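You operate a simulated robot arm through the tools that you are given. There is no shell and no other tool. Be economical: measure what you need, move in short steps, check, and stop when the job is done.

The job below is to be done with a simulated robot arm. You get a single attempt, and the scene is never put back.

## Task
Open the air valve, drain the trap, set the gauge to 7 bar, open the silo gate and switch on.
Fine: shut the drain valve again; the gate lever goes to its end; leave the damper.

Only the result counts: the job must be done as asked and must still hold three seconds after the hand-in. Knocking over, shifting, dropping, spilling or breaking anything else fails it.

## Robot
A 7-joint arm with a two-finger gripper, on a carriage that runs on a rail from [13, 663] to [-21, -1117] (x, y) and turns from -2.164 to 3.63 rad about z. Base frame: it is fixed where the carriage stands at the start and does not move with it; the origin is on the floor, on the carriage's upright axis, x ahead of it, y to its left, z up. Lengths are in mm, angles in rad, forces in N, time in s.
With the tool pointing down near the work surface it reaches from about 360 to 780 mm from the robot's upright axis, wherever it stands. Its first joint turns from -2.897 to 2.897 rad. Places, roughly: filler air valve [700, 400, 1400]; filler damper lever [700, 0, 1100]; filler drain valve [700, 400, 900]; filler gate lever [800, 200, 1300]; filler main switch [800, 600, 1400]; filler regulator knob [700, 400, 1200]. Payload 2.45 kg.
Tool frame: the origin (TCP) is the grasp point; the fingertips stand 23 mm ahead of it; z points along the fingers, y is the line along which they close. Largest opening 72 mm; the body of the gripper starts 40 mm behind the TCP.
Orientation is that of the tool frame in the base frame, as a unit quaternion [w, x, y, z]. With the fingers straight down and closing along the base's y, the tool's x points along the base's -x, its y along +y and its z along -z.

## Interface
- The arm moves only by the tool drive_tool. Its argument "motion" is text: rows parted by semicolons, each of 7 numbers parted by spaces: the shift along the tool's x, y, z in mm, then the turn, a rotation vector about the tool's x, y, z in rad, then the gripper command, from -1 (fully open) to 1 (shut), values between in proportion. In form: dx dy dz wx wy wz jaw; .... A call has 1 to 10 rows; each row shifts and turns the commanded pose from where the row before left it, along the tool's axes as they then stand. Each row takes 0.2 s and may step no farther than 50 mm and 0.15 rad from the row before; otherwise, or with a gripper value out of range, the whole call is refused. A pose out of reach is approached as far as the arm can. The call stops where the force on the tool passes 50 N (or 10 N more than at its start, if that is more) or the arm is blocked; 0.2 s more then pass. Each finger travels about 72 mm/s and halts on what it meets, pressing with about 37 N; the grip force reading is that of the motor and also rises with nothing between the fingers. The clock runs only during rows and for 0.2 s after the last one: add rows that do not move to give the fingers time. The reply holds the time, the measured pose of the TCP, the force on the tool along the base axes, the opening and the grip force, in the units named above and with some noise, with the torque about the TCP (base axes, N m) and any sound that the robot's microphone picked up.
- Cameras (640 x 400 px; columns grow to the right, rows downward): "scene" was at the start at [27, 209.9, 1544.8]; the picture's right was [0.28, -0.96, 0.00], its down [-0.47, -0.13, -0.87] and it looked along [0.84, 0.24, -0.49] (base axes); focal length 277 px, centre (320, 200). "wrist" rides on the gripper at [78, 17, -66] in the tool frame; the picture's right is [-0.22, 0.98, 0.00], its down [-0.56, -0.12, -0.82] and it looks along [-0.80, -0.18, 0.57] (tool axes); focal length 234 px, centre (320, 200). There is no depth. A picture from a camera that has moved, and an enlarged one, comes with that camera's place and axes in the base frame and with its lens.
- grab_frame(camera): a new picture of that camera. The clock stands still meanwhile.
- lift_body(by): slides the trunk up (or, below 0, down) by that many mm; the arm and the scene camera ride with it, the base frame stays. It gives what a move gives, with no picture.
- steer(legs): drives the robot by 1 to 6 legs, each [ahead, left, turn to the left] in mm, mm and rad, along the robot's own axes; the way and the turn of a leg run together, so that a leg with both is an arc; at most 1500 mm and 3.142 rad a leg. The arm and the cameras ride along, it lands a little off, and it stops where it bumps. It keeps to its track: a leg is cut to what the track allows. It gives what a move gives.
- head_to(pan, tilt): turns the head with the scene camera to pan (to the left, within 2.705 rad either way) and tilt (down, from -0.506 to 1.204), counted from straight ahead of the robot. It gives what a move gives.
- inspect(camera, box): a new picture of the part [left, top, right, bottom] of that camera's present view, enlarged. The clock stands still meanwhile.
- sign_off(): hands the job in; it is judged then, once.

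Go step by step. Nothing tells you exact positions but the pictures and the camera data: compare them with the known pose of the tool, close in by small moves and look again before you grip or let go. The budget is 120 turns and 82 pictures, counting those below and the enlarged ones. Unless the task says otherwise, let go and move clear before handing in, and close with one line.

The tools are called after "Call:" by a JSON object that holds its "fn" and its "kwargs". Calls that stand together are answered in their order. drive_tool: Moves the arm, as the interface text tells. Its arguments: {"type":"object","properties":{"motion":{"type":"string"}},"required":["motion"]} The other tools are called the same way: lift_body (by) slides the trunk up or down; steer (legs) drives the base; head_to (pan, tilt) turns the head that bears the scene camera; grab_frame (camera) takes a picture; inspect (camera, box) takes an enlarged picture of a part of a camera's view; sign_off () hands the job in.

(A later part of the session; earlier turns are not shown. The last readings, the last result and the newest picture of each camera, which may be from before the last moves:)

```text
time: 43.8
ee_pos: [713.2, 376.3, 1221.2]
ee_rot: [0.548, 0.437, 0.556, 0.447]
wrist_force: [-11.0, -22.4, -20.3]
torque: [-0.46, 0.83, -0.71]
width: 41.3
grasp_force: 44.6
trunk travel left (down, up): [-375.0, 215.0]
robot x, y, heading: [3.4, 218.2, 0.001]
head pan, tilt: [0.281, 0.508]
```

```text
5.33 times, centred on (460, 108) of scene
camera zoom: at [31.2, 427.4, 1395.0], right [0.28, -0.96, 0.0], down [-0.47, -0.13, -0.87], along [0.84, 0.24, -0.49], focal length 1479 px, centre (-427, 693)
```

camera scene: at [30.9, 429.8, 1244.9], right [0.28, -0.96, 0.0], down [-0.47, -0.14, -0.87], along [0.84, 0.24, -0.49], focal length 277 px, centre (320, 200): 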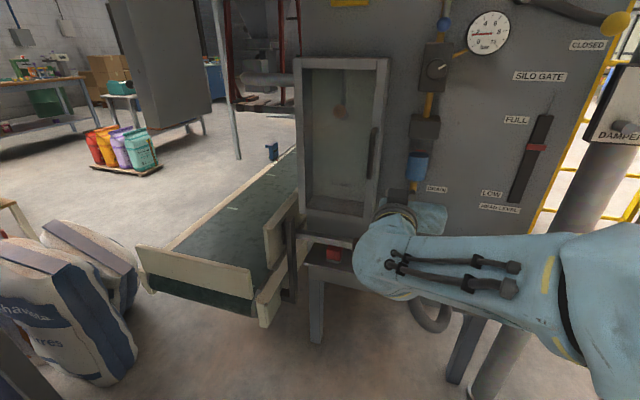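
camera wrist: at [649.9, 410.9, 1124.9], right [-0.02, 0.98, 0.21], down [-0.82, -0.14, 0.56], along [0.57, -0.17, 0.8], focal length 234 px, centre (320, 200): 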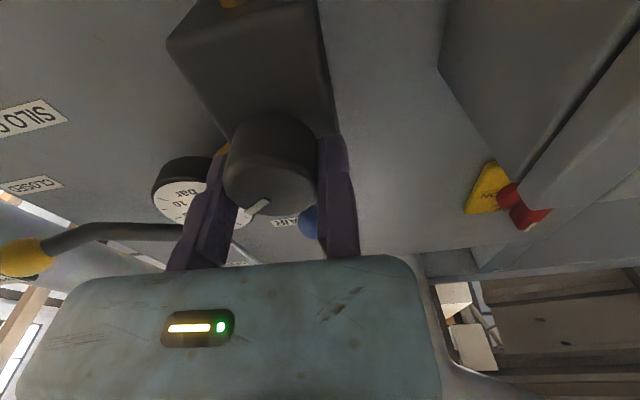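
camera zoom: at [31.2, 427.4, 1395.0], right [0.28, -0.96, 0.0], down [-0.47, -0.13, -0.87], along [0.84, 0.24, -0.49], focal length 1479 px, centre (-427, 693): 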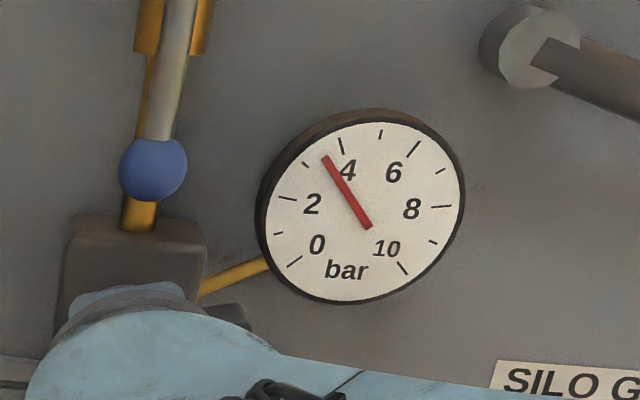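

Now ~3.6 bar at 1.36 rad. Continue with a slight centring correction.

Call:
{"fn": "drive_tool", "kwargs": {"motion": "-4.1 -1.2 0 0 0 0.15 1; -4.1 -1.2 0 0 0 0.15 1; -3.1 -0.2 0 0 0 0.15 1; -3.1 -0.2 0 0 0 0.15 1; -3.1 -0.2 0 0 0 0.15 1; -3.1 -0.2 0 0 0 0.15 1; 0 0 0 0 0 0 1"}}

Call:
{"fn": "inspect", "kwargs": {"camera": "scene", "box": [400, 70, 520, 145]}}

```text
time: 45.4
ee_pos: [713.6, 373.9, 1236.3]
ee_rot: [0.296, 0.63, 0.325, 0.64]
wrist_force: [0.6, -0.2, 0.9]
torque: [-0.02, 0.09, 0.01]
width: 0.0
grasp_force: 28.4
out of reach, approached as far as the arm can: row 6
trunk travel left (down, up): [-375.0, 215.0]
robot x, y, heading: [5.8, 223.0, 0.011]
head pan, tilt: [0.281, 0.508]
stopped in row 7: the force on the tool passed its limit at 51 N (the readings are from after the stop); the commanded pose is now the measured one
```

```text
5.33 times, centred on (460, 108) of scene
camera zoom: at [28.8, 437.1, 1394.7], right [0.29, -0.96, 0.0], down [-0.47, -0.14, -0.87], along [0.84, 0.25, -0.49], focal length 1479 px, centre (-427, 693)
```

zoom: 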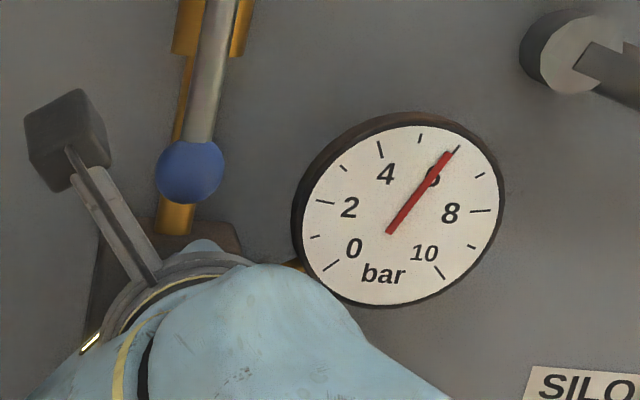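

It slipped off at the wrist's limit, with the gauge at about 6 bar. Back straight out and unwind the wrist.

Call:
{"fn": "drive_tool", "kwargs": {"motion": "0 0 -40 0 0 0 1; 0 0 -45 0 0 0 1; 0 0 -20 0 0 -0.15 1; 0 0 0 0 0 -0.15 0; 0 0 0 0 0 -0.15 -1; 0 0 0 0 0 -0.15 -1; 0 0 0 0 0 -0.15 -1; 0 0 0 0 0 -0.15 -1; 0 0 0 0 0 -0.15 -1; 0 0 0 0 0 -0.15 -1"}}

Call:
{"fn": "drive_tool", "kwargs": {"motion": "0 0 0 0 0 -0.15 -1; 0 0 0 0 0 -0.15 -1; 0 0 0 0 0 -0.15 -1; 0 0 0 0 0 -0.15 -1; 0 0 0 0 0 -0.15 -1; 0 0 0 0 0 -0.15 -1; 0 0 0 0 0 -0.1 -1"}}

Call:
{"fn": "inspect", "kwargs": {"camera": "scene", "box": [380, 60, 540, 160]}}

```text
time: 47.6
ee_pos: [612.5, 359.6, 1243.7]
ee_rot: [0.603, 0.339, 0.624, 0.362]
wrist_force: [0.3, 0.0, -0.1]
torque: [0.02, 0.02, 0.01]
width: 72.4
grasp_force: 0.1
out of reach, approached as far as the arm can: row 1, 2
trunk travel left (down, up): [-375.0, 215.0]
robot x, y, heading: [4.6, 220.3, 0.004]
head pan, tilt: [0.281, 0.508]
```

```text
time: 49.2
ee_pos: [612.2, 357.6, 1244.6]
ee_rot: [0.703, -0.002, 0.71, 0.029]
wrist_force: [-0.4, 0.3, -0.4]
torque: [-0.01, 0.0, 0.04]
width: 71.9
grasp_force: 0.0
trunk travel left (down, up): [-375.0, 215.0]
robot x, y, heading: [1.4, 224.1, 0.004]
head pan, tilt: [0.281, 0.508]
```

```text
4.00 times, centred on (460, 110) of scene
camera zoom: at [29.9, 430.9, 1394.8], right [0.28, -0.96, 0.0], down [-0.47, -0.14, -0.87], along [0.84, 0.25, -0.49], focal length 1110 px, centre (-240, 560)
```

zoom: 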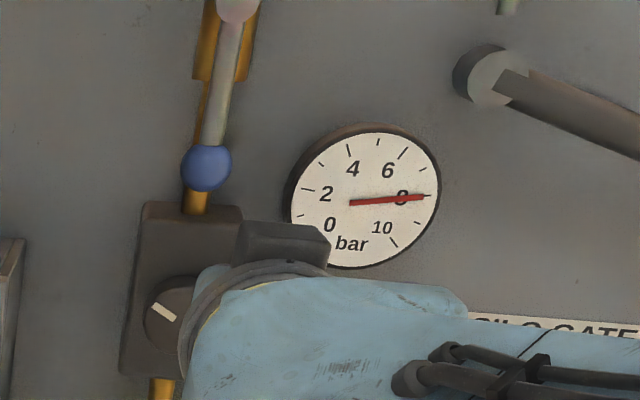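

Gauge has moved to about 8 bar, so I overshot; I'll regrip and turn back ~0.6 rad. Realign and surround the knob again.

Call:
{"fn": "drive_tool", "kwargs": {"motion": "21 20 0 0.044 0 -0.038 -1; 21 21 0 0 0 0 -1; 0 0 40 0 0 0 -1; 0 0 25 0 0 0 -1; 0 0 0 0 0 0 -1"}}

Call:
{"fn": "grab_frame", "kwargs": {"camera": "wrist"}}

Call:
{"fn": "inspect", "kwargs": {"camera": "scene", "box": [400, 70, 520, 145]}}

```text
time: 50.4
ee_pos: [674.5, 400.1, 1203.3]
ee_rot: [0.703, 0.0, 0.711, 0.001]
wrist_force: [0.3, -0.6, -0.3]
torque: [0.0, 0.01, -0.04]
width: 71.8
grasp_force: 0.1
trunk travel left (down, up): [-375.0, 215.0]
robot x, y, heading: [2.4, 219.0, 0.006]
head pan, tilt: [0.281, 0.508]
```

```text
40 pictures are left
camera wrist: at [610.5, 417.7, 1125.9], right [0.0, 0.98, 0.22], down [-0.81, -0.13, 0.57], along [0.58, -0.18, 0.79], focal length 234 px, centre (320, 200)
```

wrist: 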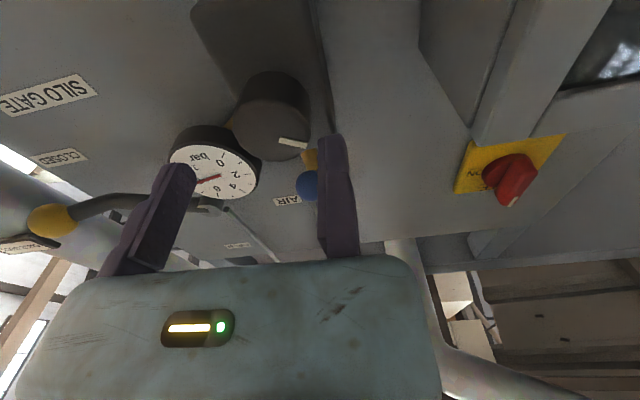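

```text
5.33 times, centred on (460, 108) of scene
camera zoom: at [30.3, 430.9, 1394.8], right [0.28, -0.96, 0.0], down [-0.47, -0.14, -0.87], along [0.84, 0.25, -0.49], focal length 1479 px, centre (-427, 693)
```

zoom: 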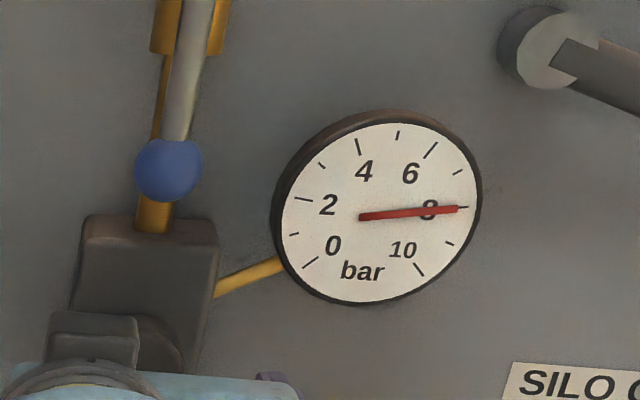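

Gauge steady at 8.0. Grip and turn counter-clockwise 0.6 rad.

Call:
{"fn": "drive_tool", "kwargs": {"motion": "0 -2 20 0 0 0 -1; 0 -2 18 0 0 0 -1; 0 0 0 0 0 0 0.2; 0 0 0 0 0 0 1; 0 0 0 0 0 0 1; 0 0 0 0 0 0 1; 0 0 0 0 0 0 1"}}

Call:
{"fn": "drive_tool", "kwargs": {"motion": "3.1 -0.2 0 0 0 -0.15 1; 3.1 -0.2 0 0 0 -0.15 1; 3.1 -0.2 0 0 0 -0.15 1; 0 0 0 0 0 0 1; 0 0 0 0 0 0 1; 0 0 0 0 0 0 1; 0 0 0 0 0 0 1"}}

Call:
{"fn": "inspect", "kwargs": {"camera": "scene", "box": [400, 70, 520, 145]}}

```text
time: 52.0
ee_pos: [714.0, 395.0, 1202.9]
ee_rot: [0.704, -0.001, 0.71, 0.002]
wrist_force: [0.3, 1.5, -0.9]
torque: [0.03, 0.03, 0.16]
width: 41.1
grasp_force: 44.9
trunk travel left (down, up): [-375.0, 215.0]
robot x, y, heading: [4.2, 221.8, 0.006]
head pan, tilt: [0.281, 0.508]
```

```text
time: 53.6
ee_pos: [713.8, 394.7, 1193.8]
ee_rot: [0.685, -0.159, 0.693, -0.156]
wrist_force: [-1.9, 1.6, -10.5]
torque: [0.16, -0.15, 0.26]
width: 41.3
grasp_force: 44.7
trunk travel left (down, up): [-375.0, 215.0]
robot x, y, heading: [2.1, 217.6, 0.008]
head pan, tilt: [0.281, 0.508]
```

```text
5.33 times, centred on (460, 108) of scene
camera zoom: at [30.5, 431.3, 1394.7], right [0.28, -0.96, 0.0], down [-0.47, -0.14, -0.87], along [0.84, 0.25, -0.49], focal length 1479 px, centre (-427, 693)
```

zoom: 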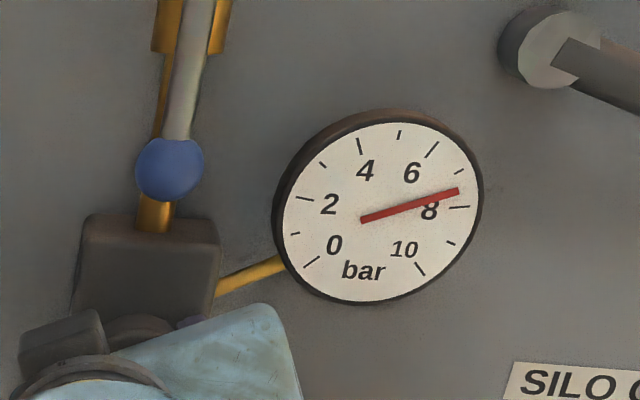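

About 7.5 bar. Another −0.4 rad with settling time.

Call:
{"fn": "drive_tool", "kwargs": {"motion": "3.1 -0.2 0 0 0 -0.15 1; 3.1 -0.2 0 0 0 -0.15 1; 2 -0.2 0 0 0 -0.1 1; 0 0 0 0 0 0 1; 0 0 0 0 0 0 1; 0 0 0 0 0 0 1; 0 0 0 0 0 0 1; 0 0 0 0 0 0 1"}}

Call:
{"fn": "inspect", "kwargs": {"camera": "scene", "box": [440, 85, 504, 125]}}

```text
time: 55.4
ee_pos: [713.7, 389.0, 1185.9]
ee_rot: [0.641, -0.293, 0.648, -0.289]
wrist_force: [-3.4, 2.4, -14.7]
torque: [0.14, 0.12, 0.11]
width: 41.2
grasp_force: 44.8
trunk travel left (down, up): [-375.0, 215.0]
robot x, y, heading: [2.7, 221.6, 0.002]
head pan, tilt: [0.281, 0.508]
```

```text
10.00 times, centred on (472, 105) of scene
camera zoom: at [30.8, 431.4, 1394.7], right [0.28, -0.96, 0.0], down [-0.47, -0.14, -0.87], along [0.84, 0.25, -0.49], focal length 2774 px, centre (-1200, 1150)
```

zoom: 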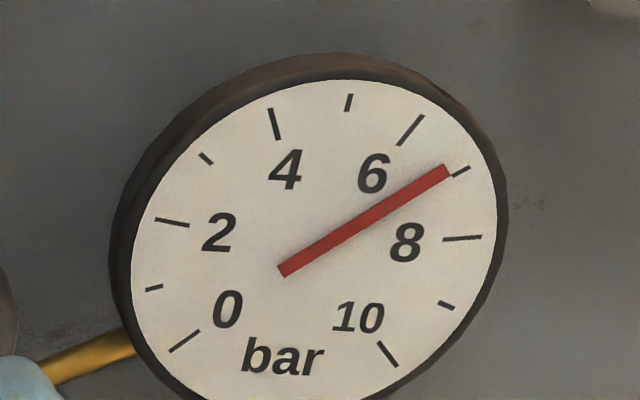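

Needle geometry puts it at about 6.8. Turn back +0.13 rad and let it settle.

Call:
{"fn": "drive_tool", "kwargs": {"motion": "-2.7 -0.2 0 0 0 0.13 1; 0 0 0 0 0 0 1; 0 0 0 0 0 0 1; 0 0 0 0 0 0 1; 0 0 0 0 0 0 1; 0 0 0 0 0 0 1"}}

Call:
{"fn": "inspect", "kwargs": {"camera": "scene", "box": [440, 85, 504, 125]}}

```text
time: 56.8
ee_pos: [714.0, 391.4, 1188.7]
ee_rot: [0.658, -0.25, 0.666, -0.247]
wrist_force: [-6.2, 0.5, -19.1]
torque: [0.32, 0.5, -0.19]
width: 41.1
grasp_force: 45.0
trunk travel left (down, up): [-375.0, 215.0]
robot x, y, heading: [6.2, 218.9, 0.005]
head pan, tilt: [0.281, 0.508]
```

```text
10.00 times, centred on (472, 105) of scene
camera zoom: at [30.7, 431.3, 1394.7], right [0.28, -0.96, 0.0], down [-0.47, -0.14, -0.87], along [0.84, 0.25, -0.49], focal length 2774 px, centre (-1200, 1150)
```

zoom: 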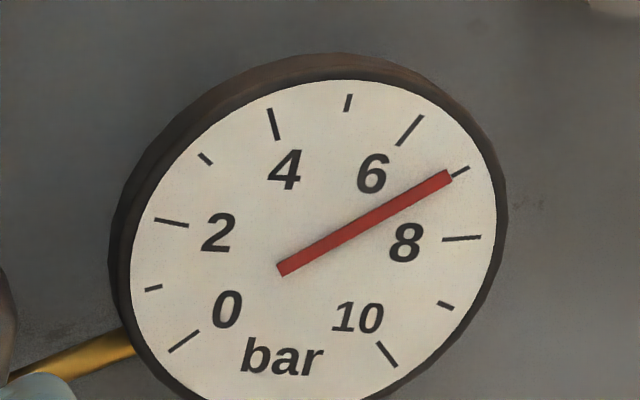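

≈6.96. Nudge +0.03 rad, release, and re-read.

Call:
{"fn": "drive_tool", "kwargs": {"motion": "0.5 0 0 0 0 0.03 1; 0.5 0 0 0 0 0 1; 0 0 0 0 0 0 0.3; 0 0 0 0 0 0 -0.3; 0 0 0 0 0 0 -1; 0 0 0 0 0 0 -1; 0 0 -20 0 0 0 -1; 0 0 -40 0 0 0 -1; 0 0 -40 0 0 0 -1"}}

Call:
{"fn": "inspect", "kwargs": {"camera": "scene", "box": [440, 85, 504, 125]}}

```text
time: 58.8
ee_pos: [613.5, 390.6, 1190.8]
ee_rot: [0.662, -0.238, 0.669, -0.238]
wrist_force: [0.3, 1.0, -1.1]
torque: [0.0, -0.01, -0.03]
width: 71.9
grasp_force: 0.0
trunk travel left (down, up): [-375.0, 215.0]
robot x, y, heading: [5.6, 221.4, 0.004]
head pan, tilt: [0.281, 0.508]
```

```text
10.00 times, centred on (472, 105) of scene
camera zoom: at [30.4, 430.8, 1394.8], right [0.28, -0.96, 0.0], down [-0.47, -0.14, -0.87], along [0.84, 0.25, -0.49], focal length 2774 px, centre (-1200, 1150)
```

zoom: 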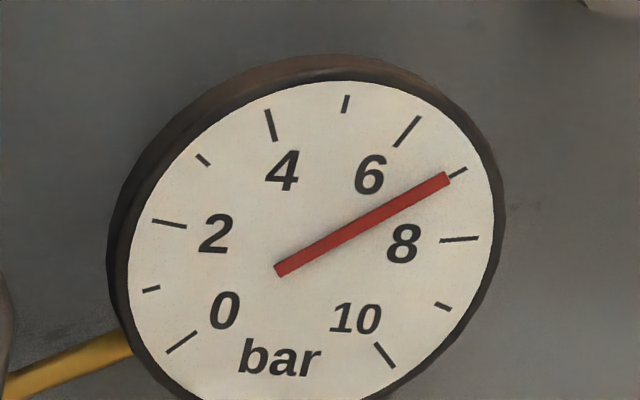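

Gauge ≈ 7.0. Next the gate lever (hub ≈ (758,235,1332), ball ≈ (740,88,1278)): unroll the wrist, close fingers, raise trunk 150.

Call:
{"fn": "drive_tool", "kwargs": {"motion": "0 0 -20 0 0 0.15 1; 0 0 0 0 0 0.15 1; 0 0 0 0 0 0.15 1; 0 0 0 0 0 0.15 1; 0 0 0 0 0 0.09 1; 0 0 0 0 0 0 1"}}

Call:
{"fn": "lift_body", "kwargs": {"by": 150}}

Call:
{"fn": "drive_tool", "kwargs": {"motion": "0 -45 0 0 0 0 1; 0 -45 0 0 0 0 1; 0 -45 0 0 0 0 1; 0 -45 0 0 0 0 1; 20 -40 0 0 0 0 1; 25 -36 0 0 0 0 1; 25 0 0 0 0 0 1; 18 0 0 0 0 0 1"}}

Call:
{"fn": "grab_frame", "kwargs": {"camera": "wrist"}}

Call:
{"fn": "grab_frame", "kwargs": {"camera": "scene"}}

```text
time: 60.2
ee_pos: [592.2, 390.2, 1190.5]
ee_rot: [0.703, 0.002, 0.711, 0.001]
wrist_force: [-1.0, 0.0, -0.1]
torque: [-0.01, 0.01, 0.02]
width: 0.0
grasp_force: 28.6
trunk travel left (down, up): [-375.0, 215.0]
robot x, y, heading: [6.1, 218.8, 0.007]
head pan, tilt: [0.281, 0.508]
```

```text
time: 62.0
ee_pos: [593.9, 389.5, 1340.0]
ee_rot: [0.704, 0.0, 0.71, 0.002]
wrist_force: [-0.2, -0.4, -0.1]
torque: [0.0, -0.05, 0.02]
width: 0.0
grasp_force: 28.5
trunk travel left (down, up): [-525.0, 65.0]
robot x, y, heading: [3.6, 221.1, 0.008]
head pan, tilt: [0.281, 0.508]
```

```text
time: 63.8
ee_pos: [589.1, 131.4, 1259.5]
ee_rot: [0.704, 0.002, 0.711, -0.001]
wrist_force: [0.0, -0.4, -0.3]
torque: [-0.01, 0.02, -0.01]
width: 0.1
grasp_force: 28.2
out of reach, approached as far as the arm can: row 3, 8
trunk travel left (down, up): [-525.0, 65.0]
robot x, y, heading: [2.0, 218.1, 0.012]
head pan, tilt: [0.281, 0.508]
```

```text
34 pictures are left
camera wrist: at [525.4, 150.0, 1182.2], right [0.0, 0.98, 0.22], down [-0.81, -0.12, 0.57], along [0.58, -0.18, 0.79], focal length 234 px, centre (320, 200)
```

wrist: 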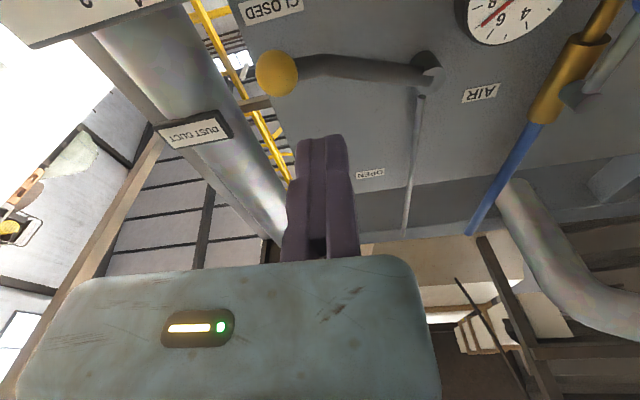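

```text
33 pictures are left
camera scene: at [29.7, 431.1, 1544.9], right [0.28, -0.96, 0.0], down [-0.47, -0.14, -0.87], along [0.84, 0.25, -0.49], focal length 277 px, centre (320, 200)
```

scene: 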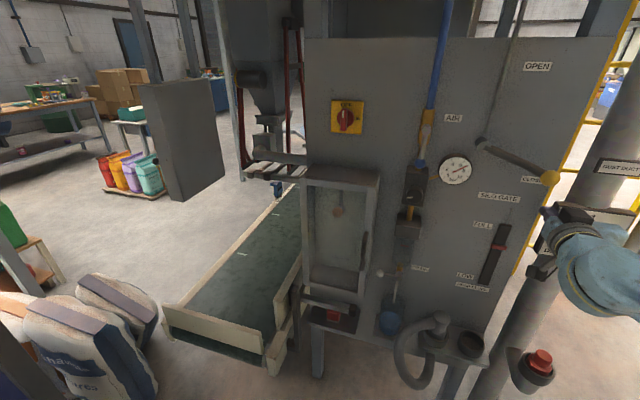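

The arm is near a joint limit here, so I'll move the tool left and drive the base back right by 220.

Call:
{"fn": "drive_tool", "kwargs": {"motion": "0 45 0 0 0 0 1; 0 45 0 0 0 0 1; 0 45 0 0 0 0 1; 0 45 0 0 0 0 1; 0 40 0 0 0 0 1"}}

Call:
{"fn": "steer", "kwargs": {"legs": [[0, -220, 0]]}}

Call:
{"fn": "grab_frame", "kwargs": {"camera": "wrist"}}

Call:
{"fn": "grab_frame", "kwargs": {"camera": "scene"}}

```text
time: 65.0
ee_pos: [589.9, 164.9, 1258.7]
ee_rot: [0.701, 0.0, 0.714, 0.001]
wrist_force: [0.0, -0.1, 0.7]
torque: [0.0, -0.02, -0.03]
width: 0.2
grasp_force: 28.8
out of reach, approached as far as the arm can: row 1, 2, 3, 4, 5
trunk travel left (down, up): [-525.0, 65.0]
robot x, y, heading: [5.4, 221.7, 0.004]
head pan, tilt: [0.281, 0.508]
```

```text
time: 66.7
ee_pos: [585.7, -54.3, 1259.3]
ee_rot: [0.7, -0.001, 0.714, 0.002]
wrist_force: [1.0, 0.4, 0.0]
torque: [-0.02, 0.01, -0.01]
width: 0.1
grasp_force: 28.3
trunk travel left (down, up): [-525.0, 65.0]
robot x, y, heading: [-2.6, 3.1, 0.006]
head pan, tilt: [0.281, 0.508]
```

```text
32 pictures are left
camera wrist: at [520.3, -37.5, 1181.8], right [0.0, 0.98, 0.22], down [-0.81, -0.13, 0.58], along [0.59, -0.18, 0.79], focal length 234 px, centre (320, 200)
```

wrist: 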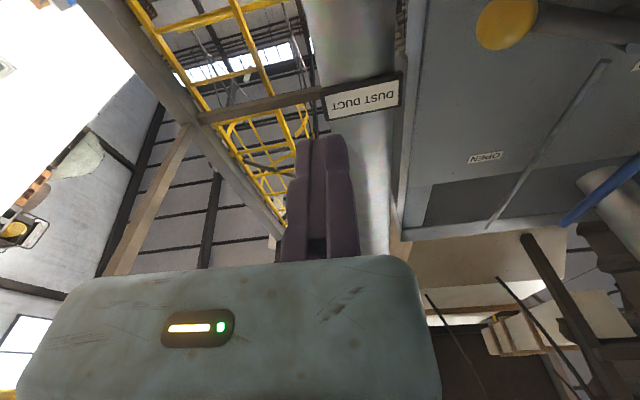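

```text
31 pictures are left
camera scene: at [25.5, 211.1, 1544.8], right [0.28, -0.96, 0.0], down [-0.47, -0.14, -0.87], along [0.84, 0.25, -0.49], focal length 277 px, centre (320, 200)
```

scene: 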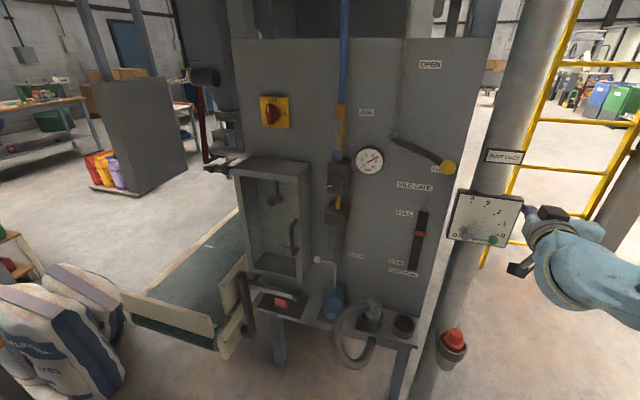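

The tool stayed lagging and is now right of the lever; the damper box is near, so I first raise and go left in small steps and see how it responds.

Call:
{"fn": "drive_tool", "kwargs": {"motion": "-40 0 0 0 0 0 1; -40 0 0 0 0 0 1; 0 30 0 0 0 0 1; 0 30 0 0 0 0 1"}}

```text
time: 67.7
ee_pos: [590.8, 9.1, 1337.3]
ee_rot: [0.7, 0.0, 0.714, 0.002]
wrist_force: [0.5, 0.0, -0.7]
torque: [0.02, 0.03, -0.04]
width: 0.1
grasp_force: 28.3
trunk travel left (down, up): [-525.0, 65.0]
robot x, y, heading: [-1.8, -0.5, 0.008]
head pan, tilt: [0.281, 0.508]
```

Responds well. Continue to y≈134, forward a bit and then down below the lever.

Call:
{"fn": "drive_tool", "kwargs": {"motion": "0 42 0 0 0 0 1; 0 42 0 0 0 0 1; 0 41 0 0 0 0 1; 30 0 0 0 0 0 1; 30 0 0 0 0 0 1; 27 0 0 0 0 0 1"}}

```text
time: 69.1
ee_pos: [585.3, 128.5, 1251.8]
ee_rot: [0.701, -0.001, 0.714, 0.003]
wrist_force: [-0.2, -0.5, 0.2]
torque: [-0.02, 0.01, 0.03]
width: 0.1
grasp_force: 28.6
trunk travel left (down, up): [-525.0, 65.0]
robot x, y, heading: [1.6, 0.4, 0.008]
head pan, tilt: [0.281, 0.508]
```

In position at (585,129,1252). Advance under the lever.

Call:
{"fn": "drive_tool", "kwargs": {"motion": "0 2 45 0 -0.018 0 1; 0 2 45 0 0 0 1; 0 0 45 0 0 0 1; 0 0 10 0 0 0 1"}}

Call:
{"fn": "grab_frame", "kwargs": {"camera": "wrist"}}

Call:
{"fn": "inspect", "kwargs": {"camera": "scene", "box": [360, 40, 520, 240]}}

```text
time: 70.1
ee_pos: [729.4, 136.5, 1248.3]
ee_rot: [0.706, -0.001, 0.708, 0.003]
wrist_force: [1.0, 0.2, 0.4]
torque: [-0.03, 0.0, 0.0]
width: 0.0
grasp_force: 28.6
trunk travel left (down, up): [-525.0, 65.0]
robot x, y, heading: [-1.1, 1.5, 0.008]
head pan, tilt: [0.281, 0.508]
```

```text
30 pictures are left
camera wrist: at [665.3, 153.4, 1170.6], right [0.0, 0.98, 0.22], down [-0.82, -0.13, 0.56], along [0.58, -0.18, 0.8], focal length 234 px, centre (320, 200)
```

wrist: 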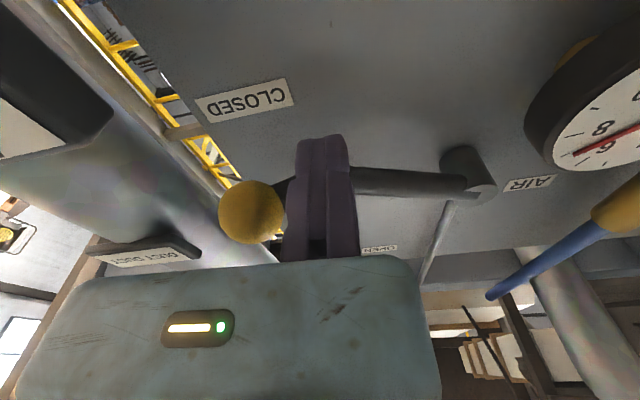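

```text
2.00 times, centred on (440, 140) of scene
camera zoom: at [26.0, 211.2, 1544.8], right [0.28, -0.96, 0.0], down [-0.47, -0.14, -0.87], along [0.84, 0.25, -0.49], focal length 555 px, centre (80, 320)
```

zoom: 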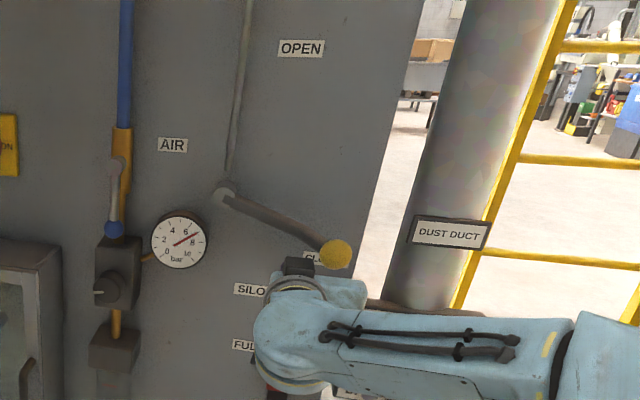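

Push the lever upward along its arc (first part).

Call:
{"fn": "drive_tool", "kwargs": {"motion": "-28 -4 0 0 0 0 1; -18 -8 0 0 0 0 1; -20 -4 0 0 0 0 1; -20 -1 0 0 0 0 1; -20 2 0 0 0 0 1; 0 0 0 0 0 0 1"}}

Call:
{"fn": "inspect", "kwargs": {"camera": "scene", "box": [360, 40, 520, 240]}}

```text
time: 71.5
ee_pos: [727.8, 126.1, 1358.1]
ee_rot: [0.707, -0.004, 0.707, 0.003]
wrist_force: [-19.3, 24.9, -9.5]
torque: [-0.11, 0.13, 0.44]
width: 0.1
grasp_force: 27.8
trunk travel left (down, up): [-525.0, 65.0]
robot x, y, heading: [-0.4, 0.8, 0.011]
head pan, tilt: [0.281, 0.508]
```

```text
2.00 times, centred on (440, 140) of scene
camera zoom: at [23.4, 215.2, 1544.2], right [0.29, -0.96, 0.0], down [-0.46, -0.14, -0.87], along [0.84, 0.25, -0.49], focal length 555 px, centre (80, 320)
```

zoom: 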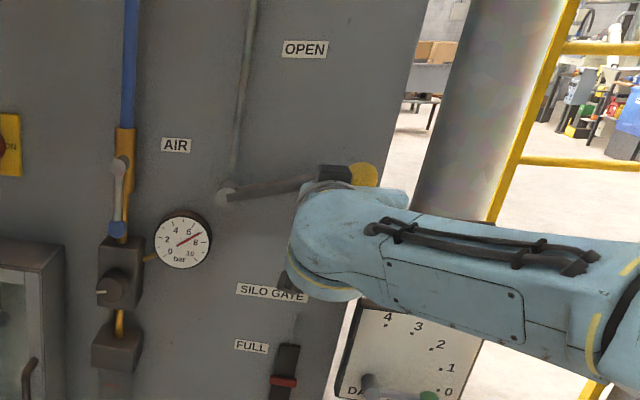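

Lever is rising. Continue.

Call:
{"fn": "drive_tool", "kwargs": {"motion": "-18 10 0 0 0 0 1; -19 10 0 0 0 0 1; -17 12 0 0 0 0 1; -14 14 0 0 0 0 1; 0 0 0 0 0 0 1"}}

Call:
{"fn": "inspect", "kwargs": {"camera": "scene", "box": [360, 0, 520, 200]}}

```text
time: 72.7
ee_pos: [730.2, 162.4, 1425.8]
ee_rot: [0.707, 0.0, 0.707, 0.001]
wrist_force: [0.0, -0.4, 0.7]
torque: [-0.01, 0.02, -0.06]
width: 0.0
grasp_force: 28.6
trunk travel left (down, up): [-525.0, 65.0]
robot x, y, heading: [-2.4, 0.7, 0.004]
head pan, tilt: [0.281, 0.508]
```

```text
2.00 times, centred on (440, 100) of scene
camera zoom: at [25.8, 211.0, 1544.9], right [0.28, -0.96, 0.0], down [-0.47, -0.14, -0.87], along [0.84, 0.25, -0.49], focal length 555 px, centre (80, 400)
```

zoom: 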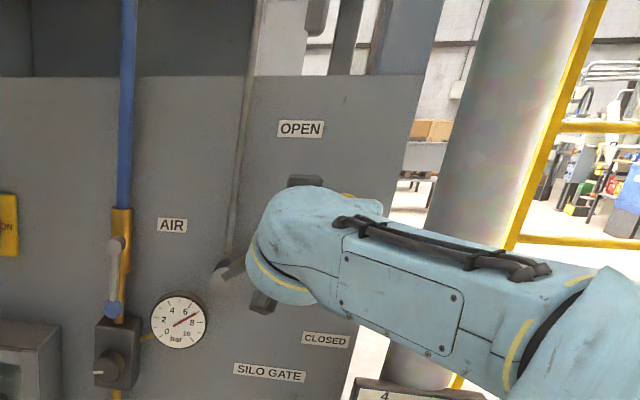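

Force is zero; check the wrist view for where the lever is.

Call:
{"fn": "grab_frame", "kwargs": {"camera": "wrist"}}

```text
26 pictures are left
camera wrist: at [666.2, 180.2, 1348.1], right [0.0, 0.98, 0.22], down [-0.82, -0.13, 0.56], along [0.57, -0.18, 0.8], focal length 234 px, centre (320, 200)
```

wrist: 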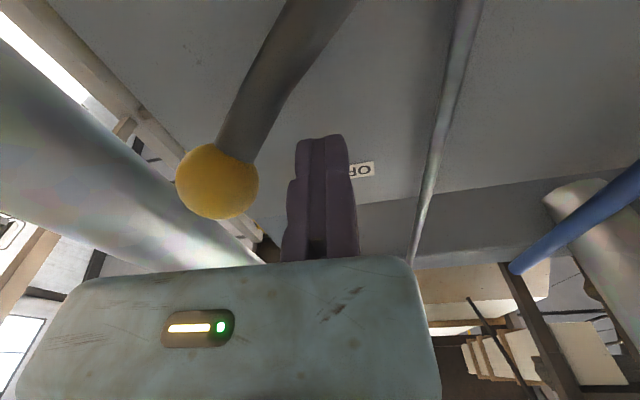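

The fingertips slid past the lever (now ~37°). Back out, return beneath it, and go 15 mm deeper.

Call:
{"fn": "drive_tool", "kwargs": {"motion": "0 0 -45 0 0 0 1; 0 0 -15 0 0 0 1; 30 -22 0 0 0 0 1; 30 -24 0 0 0 0 1; 0 0 40 0 0 0 1; 0 0 37 0 0 0 1; 0 0 0 0 0 0 1"}}

Call:
{"fn": "grab_frame", "kwargs": {"camera": "wrist"}}

```text
time: 74.3
ee_pos: [746.2, 120.4, 1364.1]
ee_rot: [0.707, -0.002, 0.707, 0.002]
wrist_force: [0.3, 1.0, -0.1]
torque: [0.01, 0.01, 0.0]
width: 0.2
grasp_force: 28.5
trunk travel left (down, up): [-525.0, 65.0]
robot x, y, heading: [1.3, 3.1, 0.004]
head pan, tilt: [0.281, 0.508]
```

```text
25 pictures are left
camera wrist: at [682.9, 138.1, 1286.1], right [0.0, 0.98, 0.22], down [-0.82, -0.13, 0.56], along [0.58, -0.18, 0.8], focal length 234 px, centre (320, 200)
```

wrist: 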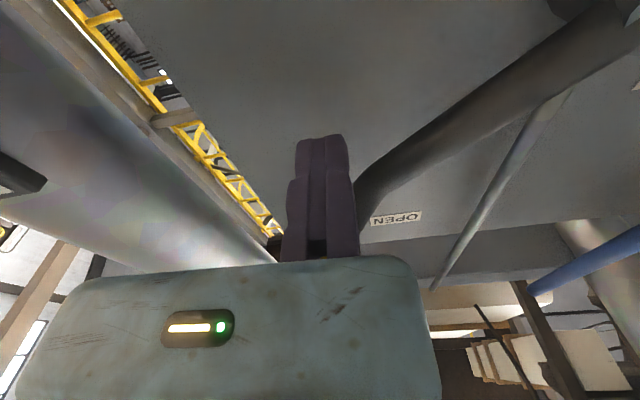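

Fingers are on the correct side now. Push along the arc to the end.

Call:
{"fn": "drive_tool", "kwargs": {"motion": "-24 13 0 0 0 0 1; -11 8 0 0 0 0 1; -11 8 0 0 0 0 1; -7 7.5 0 0 0 0 1; -7 7.5 0 0 0 0 1; -6 8.5 0 0 0 0 1; -5 8.5 0 0 0 0 1; -4 9 0 0 0 0 1; -4 9.5 0 0 0 0 1"}}

Call:
{"fn": "grab_frame", "kwargs": {"camera": "wrist"}}

```text
time: 75.6
ee_pos: [749.5, 155.5, 1421.8]
ee_rot: [0.701, 0.007, 0.713, -0.005]
wrist_force: [-6.0, -8.5, -6.0]
torque: [-0.01, 0.04, -0.09]
width: 0.1
grasp_force: 28.5
trunk travel left (down, up): [-525.0, 65.0]
robot x, y, heading: [0.9, 5.2, 0.006]
head pan, tilt: [0.281, 0.508]
stopped in row 6: the force on the tool passed its limit at 57 N (the readings are from after the stop); the commanded pose is now the measured one
```

```text
24 pictures are left
camera wrist: at [685.8, 174.5, 1344.1], right [0.02, 0.98, 0.22], down [-0.81, -0.11, 0.57], along [0.58, -0.19, 0.79], focal length 234 px, centre (320, 200)
```

wrist: 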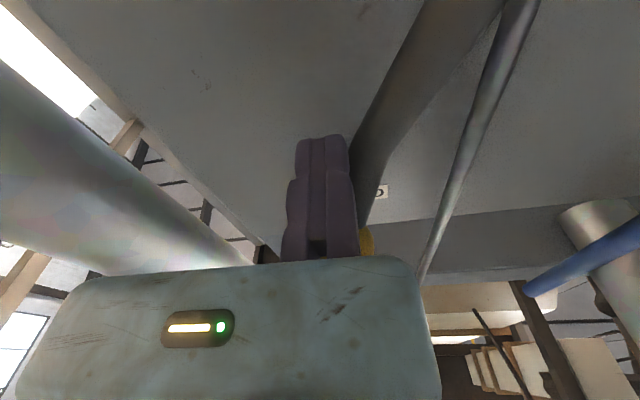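

It stopped with 57 N at about 56°; push again tangentially to test whether that's the end.

Call:
{"fn": "drive_tool", "kwargs": {"motion": "-3 4 0 0 0 0 1; -3 4 0 0 0 0 1; -2 3 0 0 0 0 1; -2 3 0 0 0 0 1"}}

Call:
{"fn": "inspect", "kwargs": {"camera": "scene", "box": [360, 0, 520, 200]}}

```text
time: 76.2
ee_pos: [753.6, 155.4, 1421.6]
ee_rot: [0.699, 0.011, 0.715, -0.008]
wrist_force: [-5.6, -8.4, -6.6]
torque: [0.02, 0.05, -0.03]
width: 0.2
grasp_force: 28.5
trunk travel left (down, up): [-525.0, 65.0]
robot x, y, heading: [0.7, 0.5, -0.001]
head pan, tilt: [0.281, 0.508]
stopped in row 2: the force on the tool passed its limit at 55 N (the readings are from after the stop); the commanded pose is now the measured one
```

```text
2.00 times, centred on (440, 100) of scene
camera zoom: at [26.1, 208.4, 1545.4], right [0.28, -0.96, 0.0], down [-0.47, -0.14, -0.87], along [0.84, 0.25, -0.49], focal length 555 px, centre (80, 400)
```

zoom: 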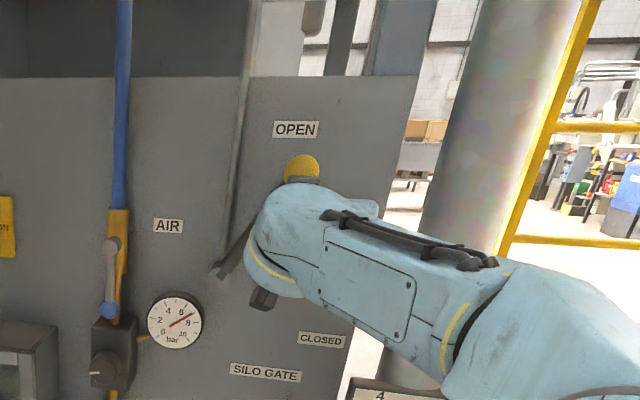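

The lever doesn't yield further and its ball sits under OPEN: that's the end. Ease off and retreat.

Call:
{"fn": "drive_tool", "kwargs": {"motion": "6 -9 0 0 0 0 1; 0 0 -40 0.02 -0.015 0 1; 0 0 -45 0 0 0 1; 0 0 -45 0 0 0 1; 0 0 -20 0 0 0 1; 40 0 0 0 0 0 1; 40 0 0 0 0 0 1"}}

Call:
{"fn": "grab_frame", "kwargs": {"camera": "scene"}}

```text
time: 77.8
ee_pos: [602.7, 158.3, 1335.2]
ee_rot: [0.705, 0.016, 0.709, -0.015]
wrist_force: [0.9, -0.5, 0.1]
torque: [-0.01, -0.01, 0.01]
width: 0.0
grasp_force: 28.3
trunk travel left (down, up): [-525.0, 65.0]
robot x, y, heading: [0.9, -0.6, -0.0]
head pan, tilt: [0.281, 0.508]
```

```text
22 pictures are left
camera scene: at [26.5, 210.2, 1544.9], right [0.28, -0.96, 0.0], down [-0.47, -0.14, -0.87], along [0.84, 0.25, -0.49], focal length 277 px, centre (320, 200)
```

scene: 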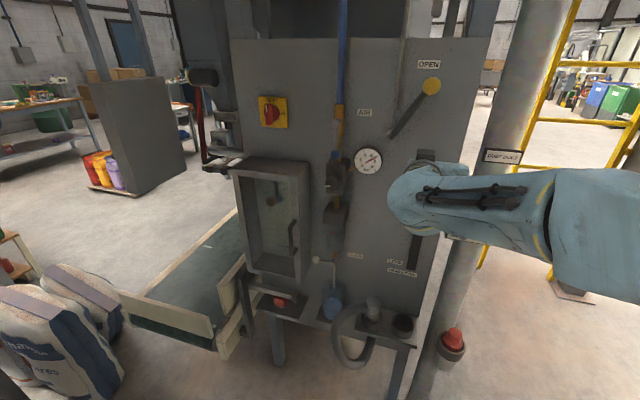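

The gate lever is at OPEN. Next the main switch at ≈ (779,585,1369): align the tool and drive left 400.

Call:
{"fn": "drive_tool", "kwargs": {"motion": "-20 10 -20 -0.044 0 0 1; 0 10 -30 0 0 0 1; 0 0 0 0 0 0 1"}}

Call:
{"fn": "steer", "kwargs": {"legs": [[0, 400, 0]]}}

Call:
{"fn": "grab_frame", "kwargs": {"camera": "scene"}}

Call:
{"fn": "grab_frame", "kwargs": {"camera": "wrist"}}

```text
time: 78.6
ee_pos: [553.1, 177.7, 1353.7]
ee_rot: [0.705, 0.001, 0.71, 0.001]
wrist_force: [-0.3, 0.0, -0.5]
torque: [-0.03, -0.01, -0.03]
width: 0.0
grasp_force: 28.4
trunk travel left (down, up): [-525.0, 65.0]
robot x, y, heading: [-3.9, 0.5, 0.0]
head pan, tilt: [0.281, 0.508]
```

```text
time: 81.2
ee_pos: [565.3, 567.6, 1354.9]
ee_rot: [0.704, 0.005, 0.71, -0.004]
wrist_force: [0.5, 0.0, 0.6]
torque: [0.03, 0.03, -0.01]
width: 0.0
grasp_force: 28.2
trunk travel left (down, up): [-525.0, 65.0]
robot x, y, heading: [11.2, 395.0, -0.011]
head pan, tilt: [0.281, 0.508]
```

```text
21 pictures are left
camera scene: at [36.4, 606.4, 1544.8], right [0.27, -0.96, 0.0], down [-0.47, -0.13, -0.87], along [0.84, 0.24, -0.49], focal length 277 px, centre (320, 200)
```

scene: 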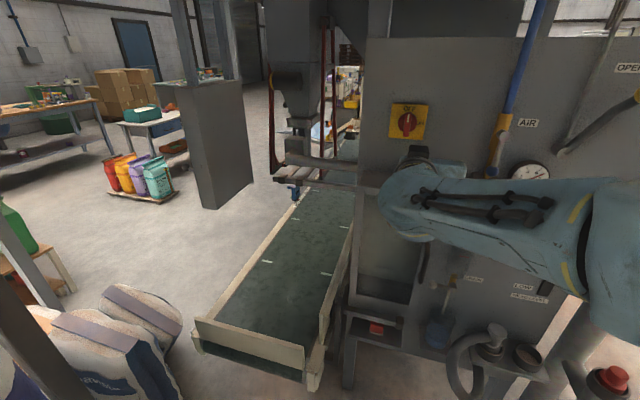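

```text
20 pictures are left
camera wrist: at [500.6, 585.8, 1277.4], right [0.01, 0.98, 0.22], down [-0.82, -0.12, 0.57], along [0.58, -0.19, 0.8], focal length 234 px, centre (320, 200)
```

wrist: 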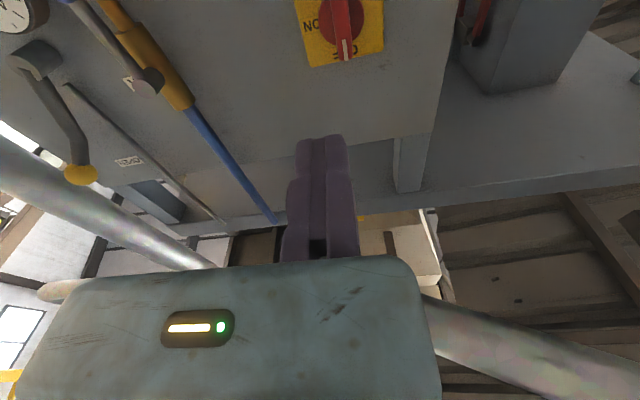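

Enlarge the switch for a precise position.

Call:
{"fn": "inspect", "kwargs": {"camera": "scene", "box": [376, 97, 440, 147]}}

```text
8.00 times, centred on (408, 122) of scene
camera zoom: at [36.4, 606.4, 1544.8], right [0.27, -0.96, 0.0], down [-0.47, -0.13, -0.87], along [0.84, 0.24, -0.49], focal length 2219 px, centre (-384, 824)
```

zoom: 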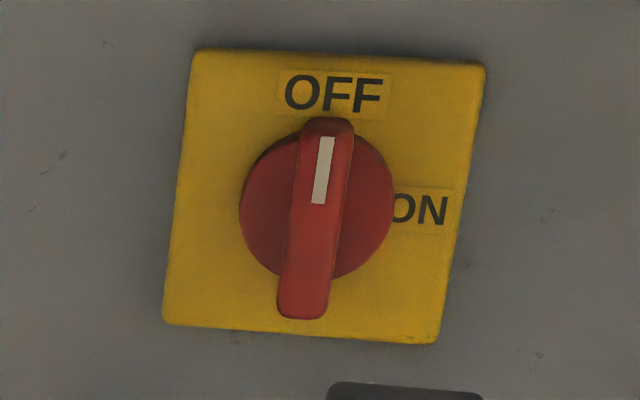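

Switch bar front ≈ (772,581,1372), about 16 mm wide. Open and approach with the fixed finger on its left side.

Call:
{"fn": "drive_tool", "kwargs": {"motion": "-17 27 0 0 0 0 -1; 0 0 40 0 0 0 -1; 0 0 45 0 0 0 -1; 0 0 45 0 0 0 -1; 0 0 35 0 0 0 -1; 0 0 0 0 0 0 -1"}}

Call:
{"fn": "grab_frame", "kwargs": {"camera": "wrist"}}

```text
time: 82.5
ee_pos: [729.0, 592.6, 1370.5]
ee_rot: [0.704, 0.006, 0.71, -0.004]
wrist_force: [0.3, 0.6, -1.1]
torque: [-0.02, -0.04, -0.01]
width: 71.7
grasp_force: 0.0
trunk travel left (down, up): [-525.0, 65.0]
robot x, y, heading: [8.0, 397.4, -0.003]
head pan, tilt: [0.281, 0.508]
```

```text
18 pictures are left
camera wrist: at [665.3, 610.8, 1294.1], right [0.01, 0.98, 0.22], down [-0.82, -0.12, 0.57], along [0.58, -0.19, 0.8], focal length 234 px, centre (320, 200)
```

wrist: 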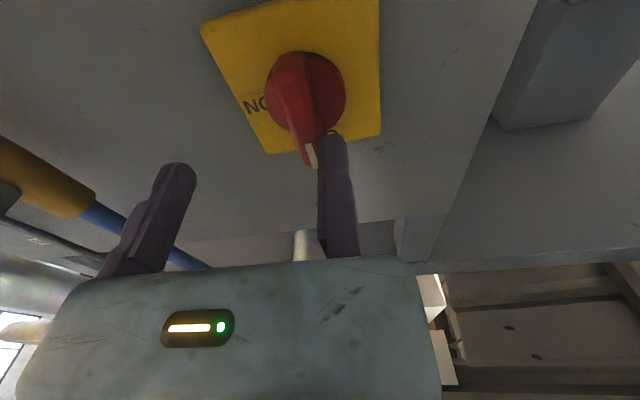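

Alignment fits. Advance 26 mm so the fingers straddle the bar.

Call:
{"fn": "drive_tool", "kwargs": {"motion": "-1 2 14 0 0 0 -1; 0 0 12 0 0 0 -1; 0 0 0 0 0 0 -1"}}

Call:
{"fn": "grab_frame", "kwargs": {"camera": "wrist"}}

```text
time: 83.3
ee_pos: [755.8, 593.9, 1373.8]
ee_rot: [0.704, 0.006, 0.71, -0.004]
wrist_force: [-0.1, -0.2, 0.3]
torque: [0.01, 0.0, 0.02]
width: 71.7
grasp_force: 0.1
trunk travel left (down, up): [-525.0, 65.0]
robot x, y, heading: [8.7, 394.9, -0.006]
head pan, tilt: [0.281, 0.508]
```

```text
17 pictures are left
camera wrist: at [692.2, 612.5, 1294.5], right [0.01, 0.98, 0.22], down [-0.82, -0.12, 0.57], along [0.58, -0.19, 0.79], focal length 234 px, centre (320, 200)
```

wrist: 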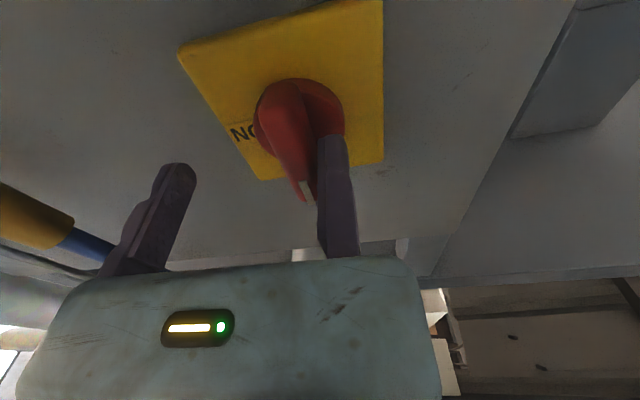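

Go 4 mm deeper and close on the bar.

Call:
{"fn": "drive_tool", "kwargs": {"motion": "0 0 4 0 0 0 -1; 0 -3 0 0 0 0 0; 0 0 0 0 0 0 1; 0 0 0 0 0 0 1; 0 0 0 0 0 0 1; 0 0 0 0 0 0 1; 0 0 0 0 0 0 1; 0 0 0 0 0 0 1"}}

Call:
{"fn": "grab_frame", "kwargs": {"camera": "wrist"}}

```text
time: 85.2
ee_pos: [759.5, 590.6, 1371.4]
ee_rot: [0.705, 0.005, 0.709, -0.004]
wrist_force: [0.0, 7.7, -0.5]
torque: [0.01, 0.52, -0.62]
width: 16.0
grasp_force: 42.3
trunk travel left (down, up): [-525.0, 65.0]
robot x, y, heading: [9.6, 397.8, -0.009]
head pan, tilt: [0.281, 0.508]
```

```text
16 pictures are left
camera wrist: at [695.9, 610.0, 1294.0], right [0.01, 0.98, 0.22], down [-0.82, -0.12, 0.57], along [0.58, -0.19, 0.8], focal length 234 px, centre (320, 200)
```

wrist: 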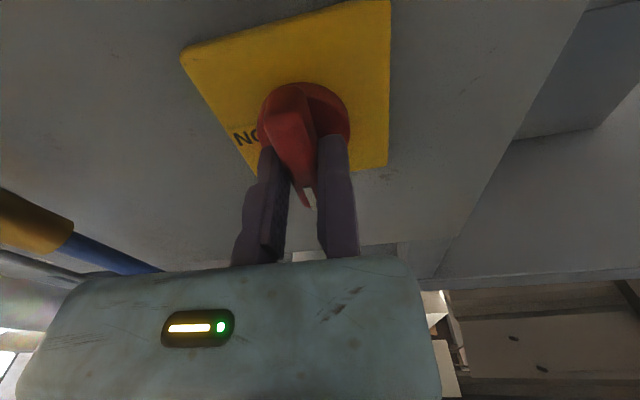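

Gripped (16 mm). Turn clockwise toward ON.

Call:
{"fn": "drive_tool", "kwargs": {"motion": "-1.2 -0.1 0 0 0 0.15 1; -1.2 -0.1 0 0 0 0.15 1; -1.2 -0.1 0 0 0 0.15 1; -1.2 -0.1 0 0 0 0.15 1; -1.2 -0.1 0 0 0 0.15 1; -1.2 -0.1 0 0 0 0.15 1; -1.2 -0.1 0 0 0 0.15 1; 0 0 0 0 0 0 1"}}

Call:
{"fn": "inspect", "kwargs": {"camera": "scene", "box": [376, 97, 440, 147]}}

```text
time: 87.0
ee_pos: [760.3, 586.7, 1377.8]
ee_rot: [0.611, 0.36, 0.611, 0.351]
wrist_force: [-9.4, -0.9, -13.3]
torque: [0.04, 0.05, 0.53]
width: 16.0
grasp_force: 41.6
trunk travel left (down, up): [-525.0, 65.0]
robot x, y, heading: [3.9, 392.9, -0.009]
head pan, tilt: [0.281, 0.508]
```

```text
8.00 times, centred on (408, 122) of scene
camera zoom: at [36.2, 606.3, 1544.7], right [0.27, -0.96, 0.0], down [-0.47, -0.13, -0.87], along [0.84, 0.24, -0.49], focal length 2219 px, centre (-384, 824)
```

zoom: 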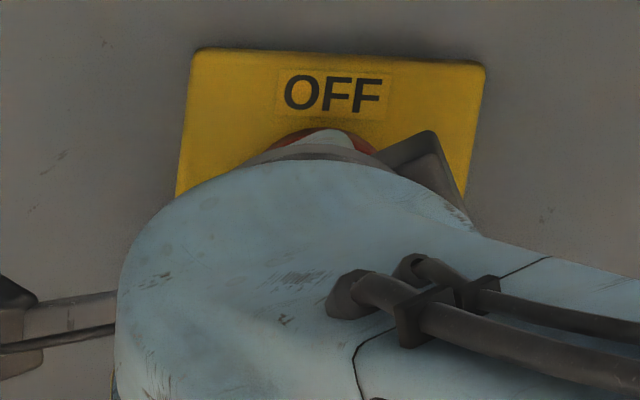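

Turning well (~1.05 rad). Continue to 90° and slightly beyond.

Call:
{"fn": "drive_tool", "kwargs": {"motion": "-1.2 -0.1 0 0 0 0.15 1; -1.2 -0.1 0 0 0 0.15 1; -1.2 -0.1 0 0 0 0.15 1; -1 -0.1 0 0 0 0.1 1; 0 0 0 0 0 0 1"}}

Call:
{"fn": "grab_frame", "kwargs": {"camera": "wrist"}}

```text
time: 88.2
ee_pos: [760.2, 582.4, 1378.4]
ee_rot: [0.493, 0.513, 0.491, 0.502]
wrist_force: [-15.5, -3.0, -25.0]
torque: [-0.65, -0.16, 0.34]
width: 16.2
grasp_force: 42.0
trunk travel left (down, up): [-525.0, 65.0]
robot x, y, heading: [6.1, 397.7, -0.009]
head pan, tilt: [0.281, 0.508]
```

```text
14 pictures are left
camera wrist: at [697.6, 659.7, 1398.0], right [0.01, -0.25, 0.97], down [-0.83, -0.55, -0.13], along [0.56, -0.8, -0.21], focal length 234 px, centre (320, 200)
```

wrist: 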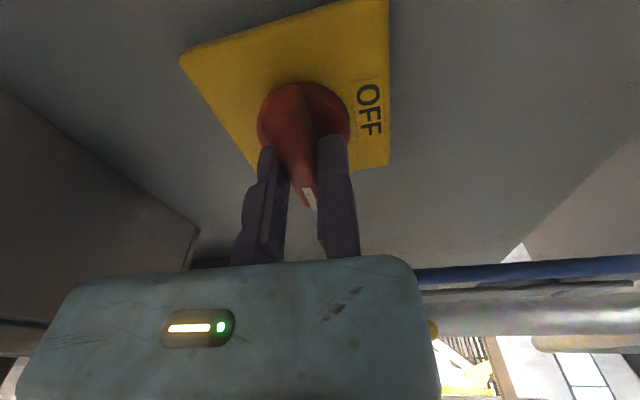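

Roll is ≈ 91° with torque rising: at ON. Open and back straight out.

Call:
{"fn": "drive_tool", "kwargs": {"motion": "0 -1 0 0 0 0 1; 0 0 0 0 0 0 0.4; 0 0 0 0 0 0 -0.3; 0 1 0 0 0 0 -0.3; 0 0 -20 0 0 0 -0.3; 0 0 -40 0 0 0 -0.3; 0 0 -45 0 0 0 -0.3; 0 0 -45 0 0 0 -0.3"}}

Call:
{"fn": "drive_tool", "kwargs": {"motion": "0 0 -20 0 0 -0.15 1; 0 0 -20 0 0 -0.15 1; 0 0 0 0 0 -0.15 1; 0 0 0 0 0 -0.15 1; 0 0 0 0 0 -0.15 1; 45 0 0 0 0 -0.15 1; 45 0 0 0 0 -0.15 1; 45 0 0 0 0 0 1"}}

Call:
{"fn": "inspect", "kwargs": {"camera": "scene", "box": [376, 97, 440, 147]}}

Call:
{"fn": "grab_frame", "kwargs": {"camera": "scene"}}

```text
time: 90.0
ee_pos: [608.4, 584.4, 1382.0]
ee_rot: [0.494, 0.512, 0.491, 0.503]
wrist_force: [0.3, 0.6, 0.4]
torque: [-0.01, 0.01, 0.02]
width: 46.7
grasp_force: 0.2
trunk travel left (down, up): [-525.0, 65.0]
robot x, y, heading: [7.1, 397.2, -0.009]
head pan, tilt: [0.281, 0.508]
```

```text
time: 91.8
ee_pos: [573.1, 670.9, 1277.3]
ee_rot: [0.68, 0.196, 0.682, 0.187]
wrist_force: [-0.3, 0.8, 0.5]
torque: [-0.01, -0.02, -0.03]
width: 0.0
grasp_force: 28.1
trunk travel left (down, up): [-525.0, 65.0]
robot x, y, heading: [6.2, 397.7, -0.01]
head pan, tilt: [0.281, 0.508]
```

```text
8.00 times, centred on (408, 122) of scene
camera zoom: at [36.1, 606.6, 1544.8], right [0.27, -0.96, 0.0], down [-0.47, -0.13, -0.87], along [0.84, 0.24, -0.49], focal length 2219 px, centre (-384, 824)
```

zoom: 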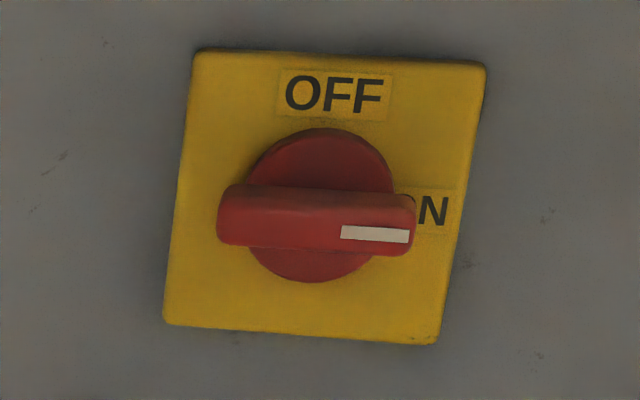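

```text
12 pictures are left
camera scene: at [36.1, 606.6, 1544.8], right [0.27, -0.96, 0.0], down [-0.47, -0.13, -0.87], along [0.84, 0.24, -0.49], focal length 277 px, centre (320, 200)
```

scene: 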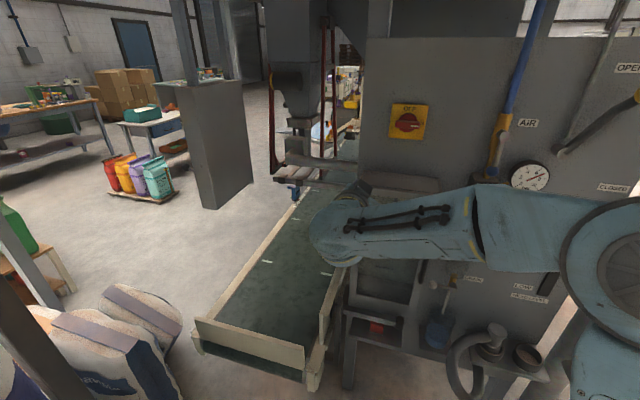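

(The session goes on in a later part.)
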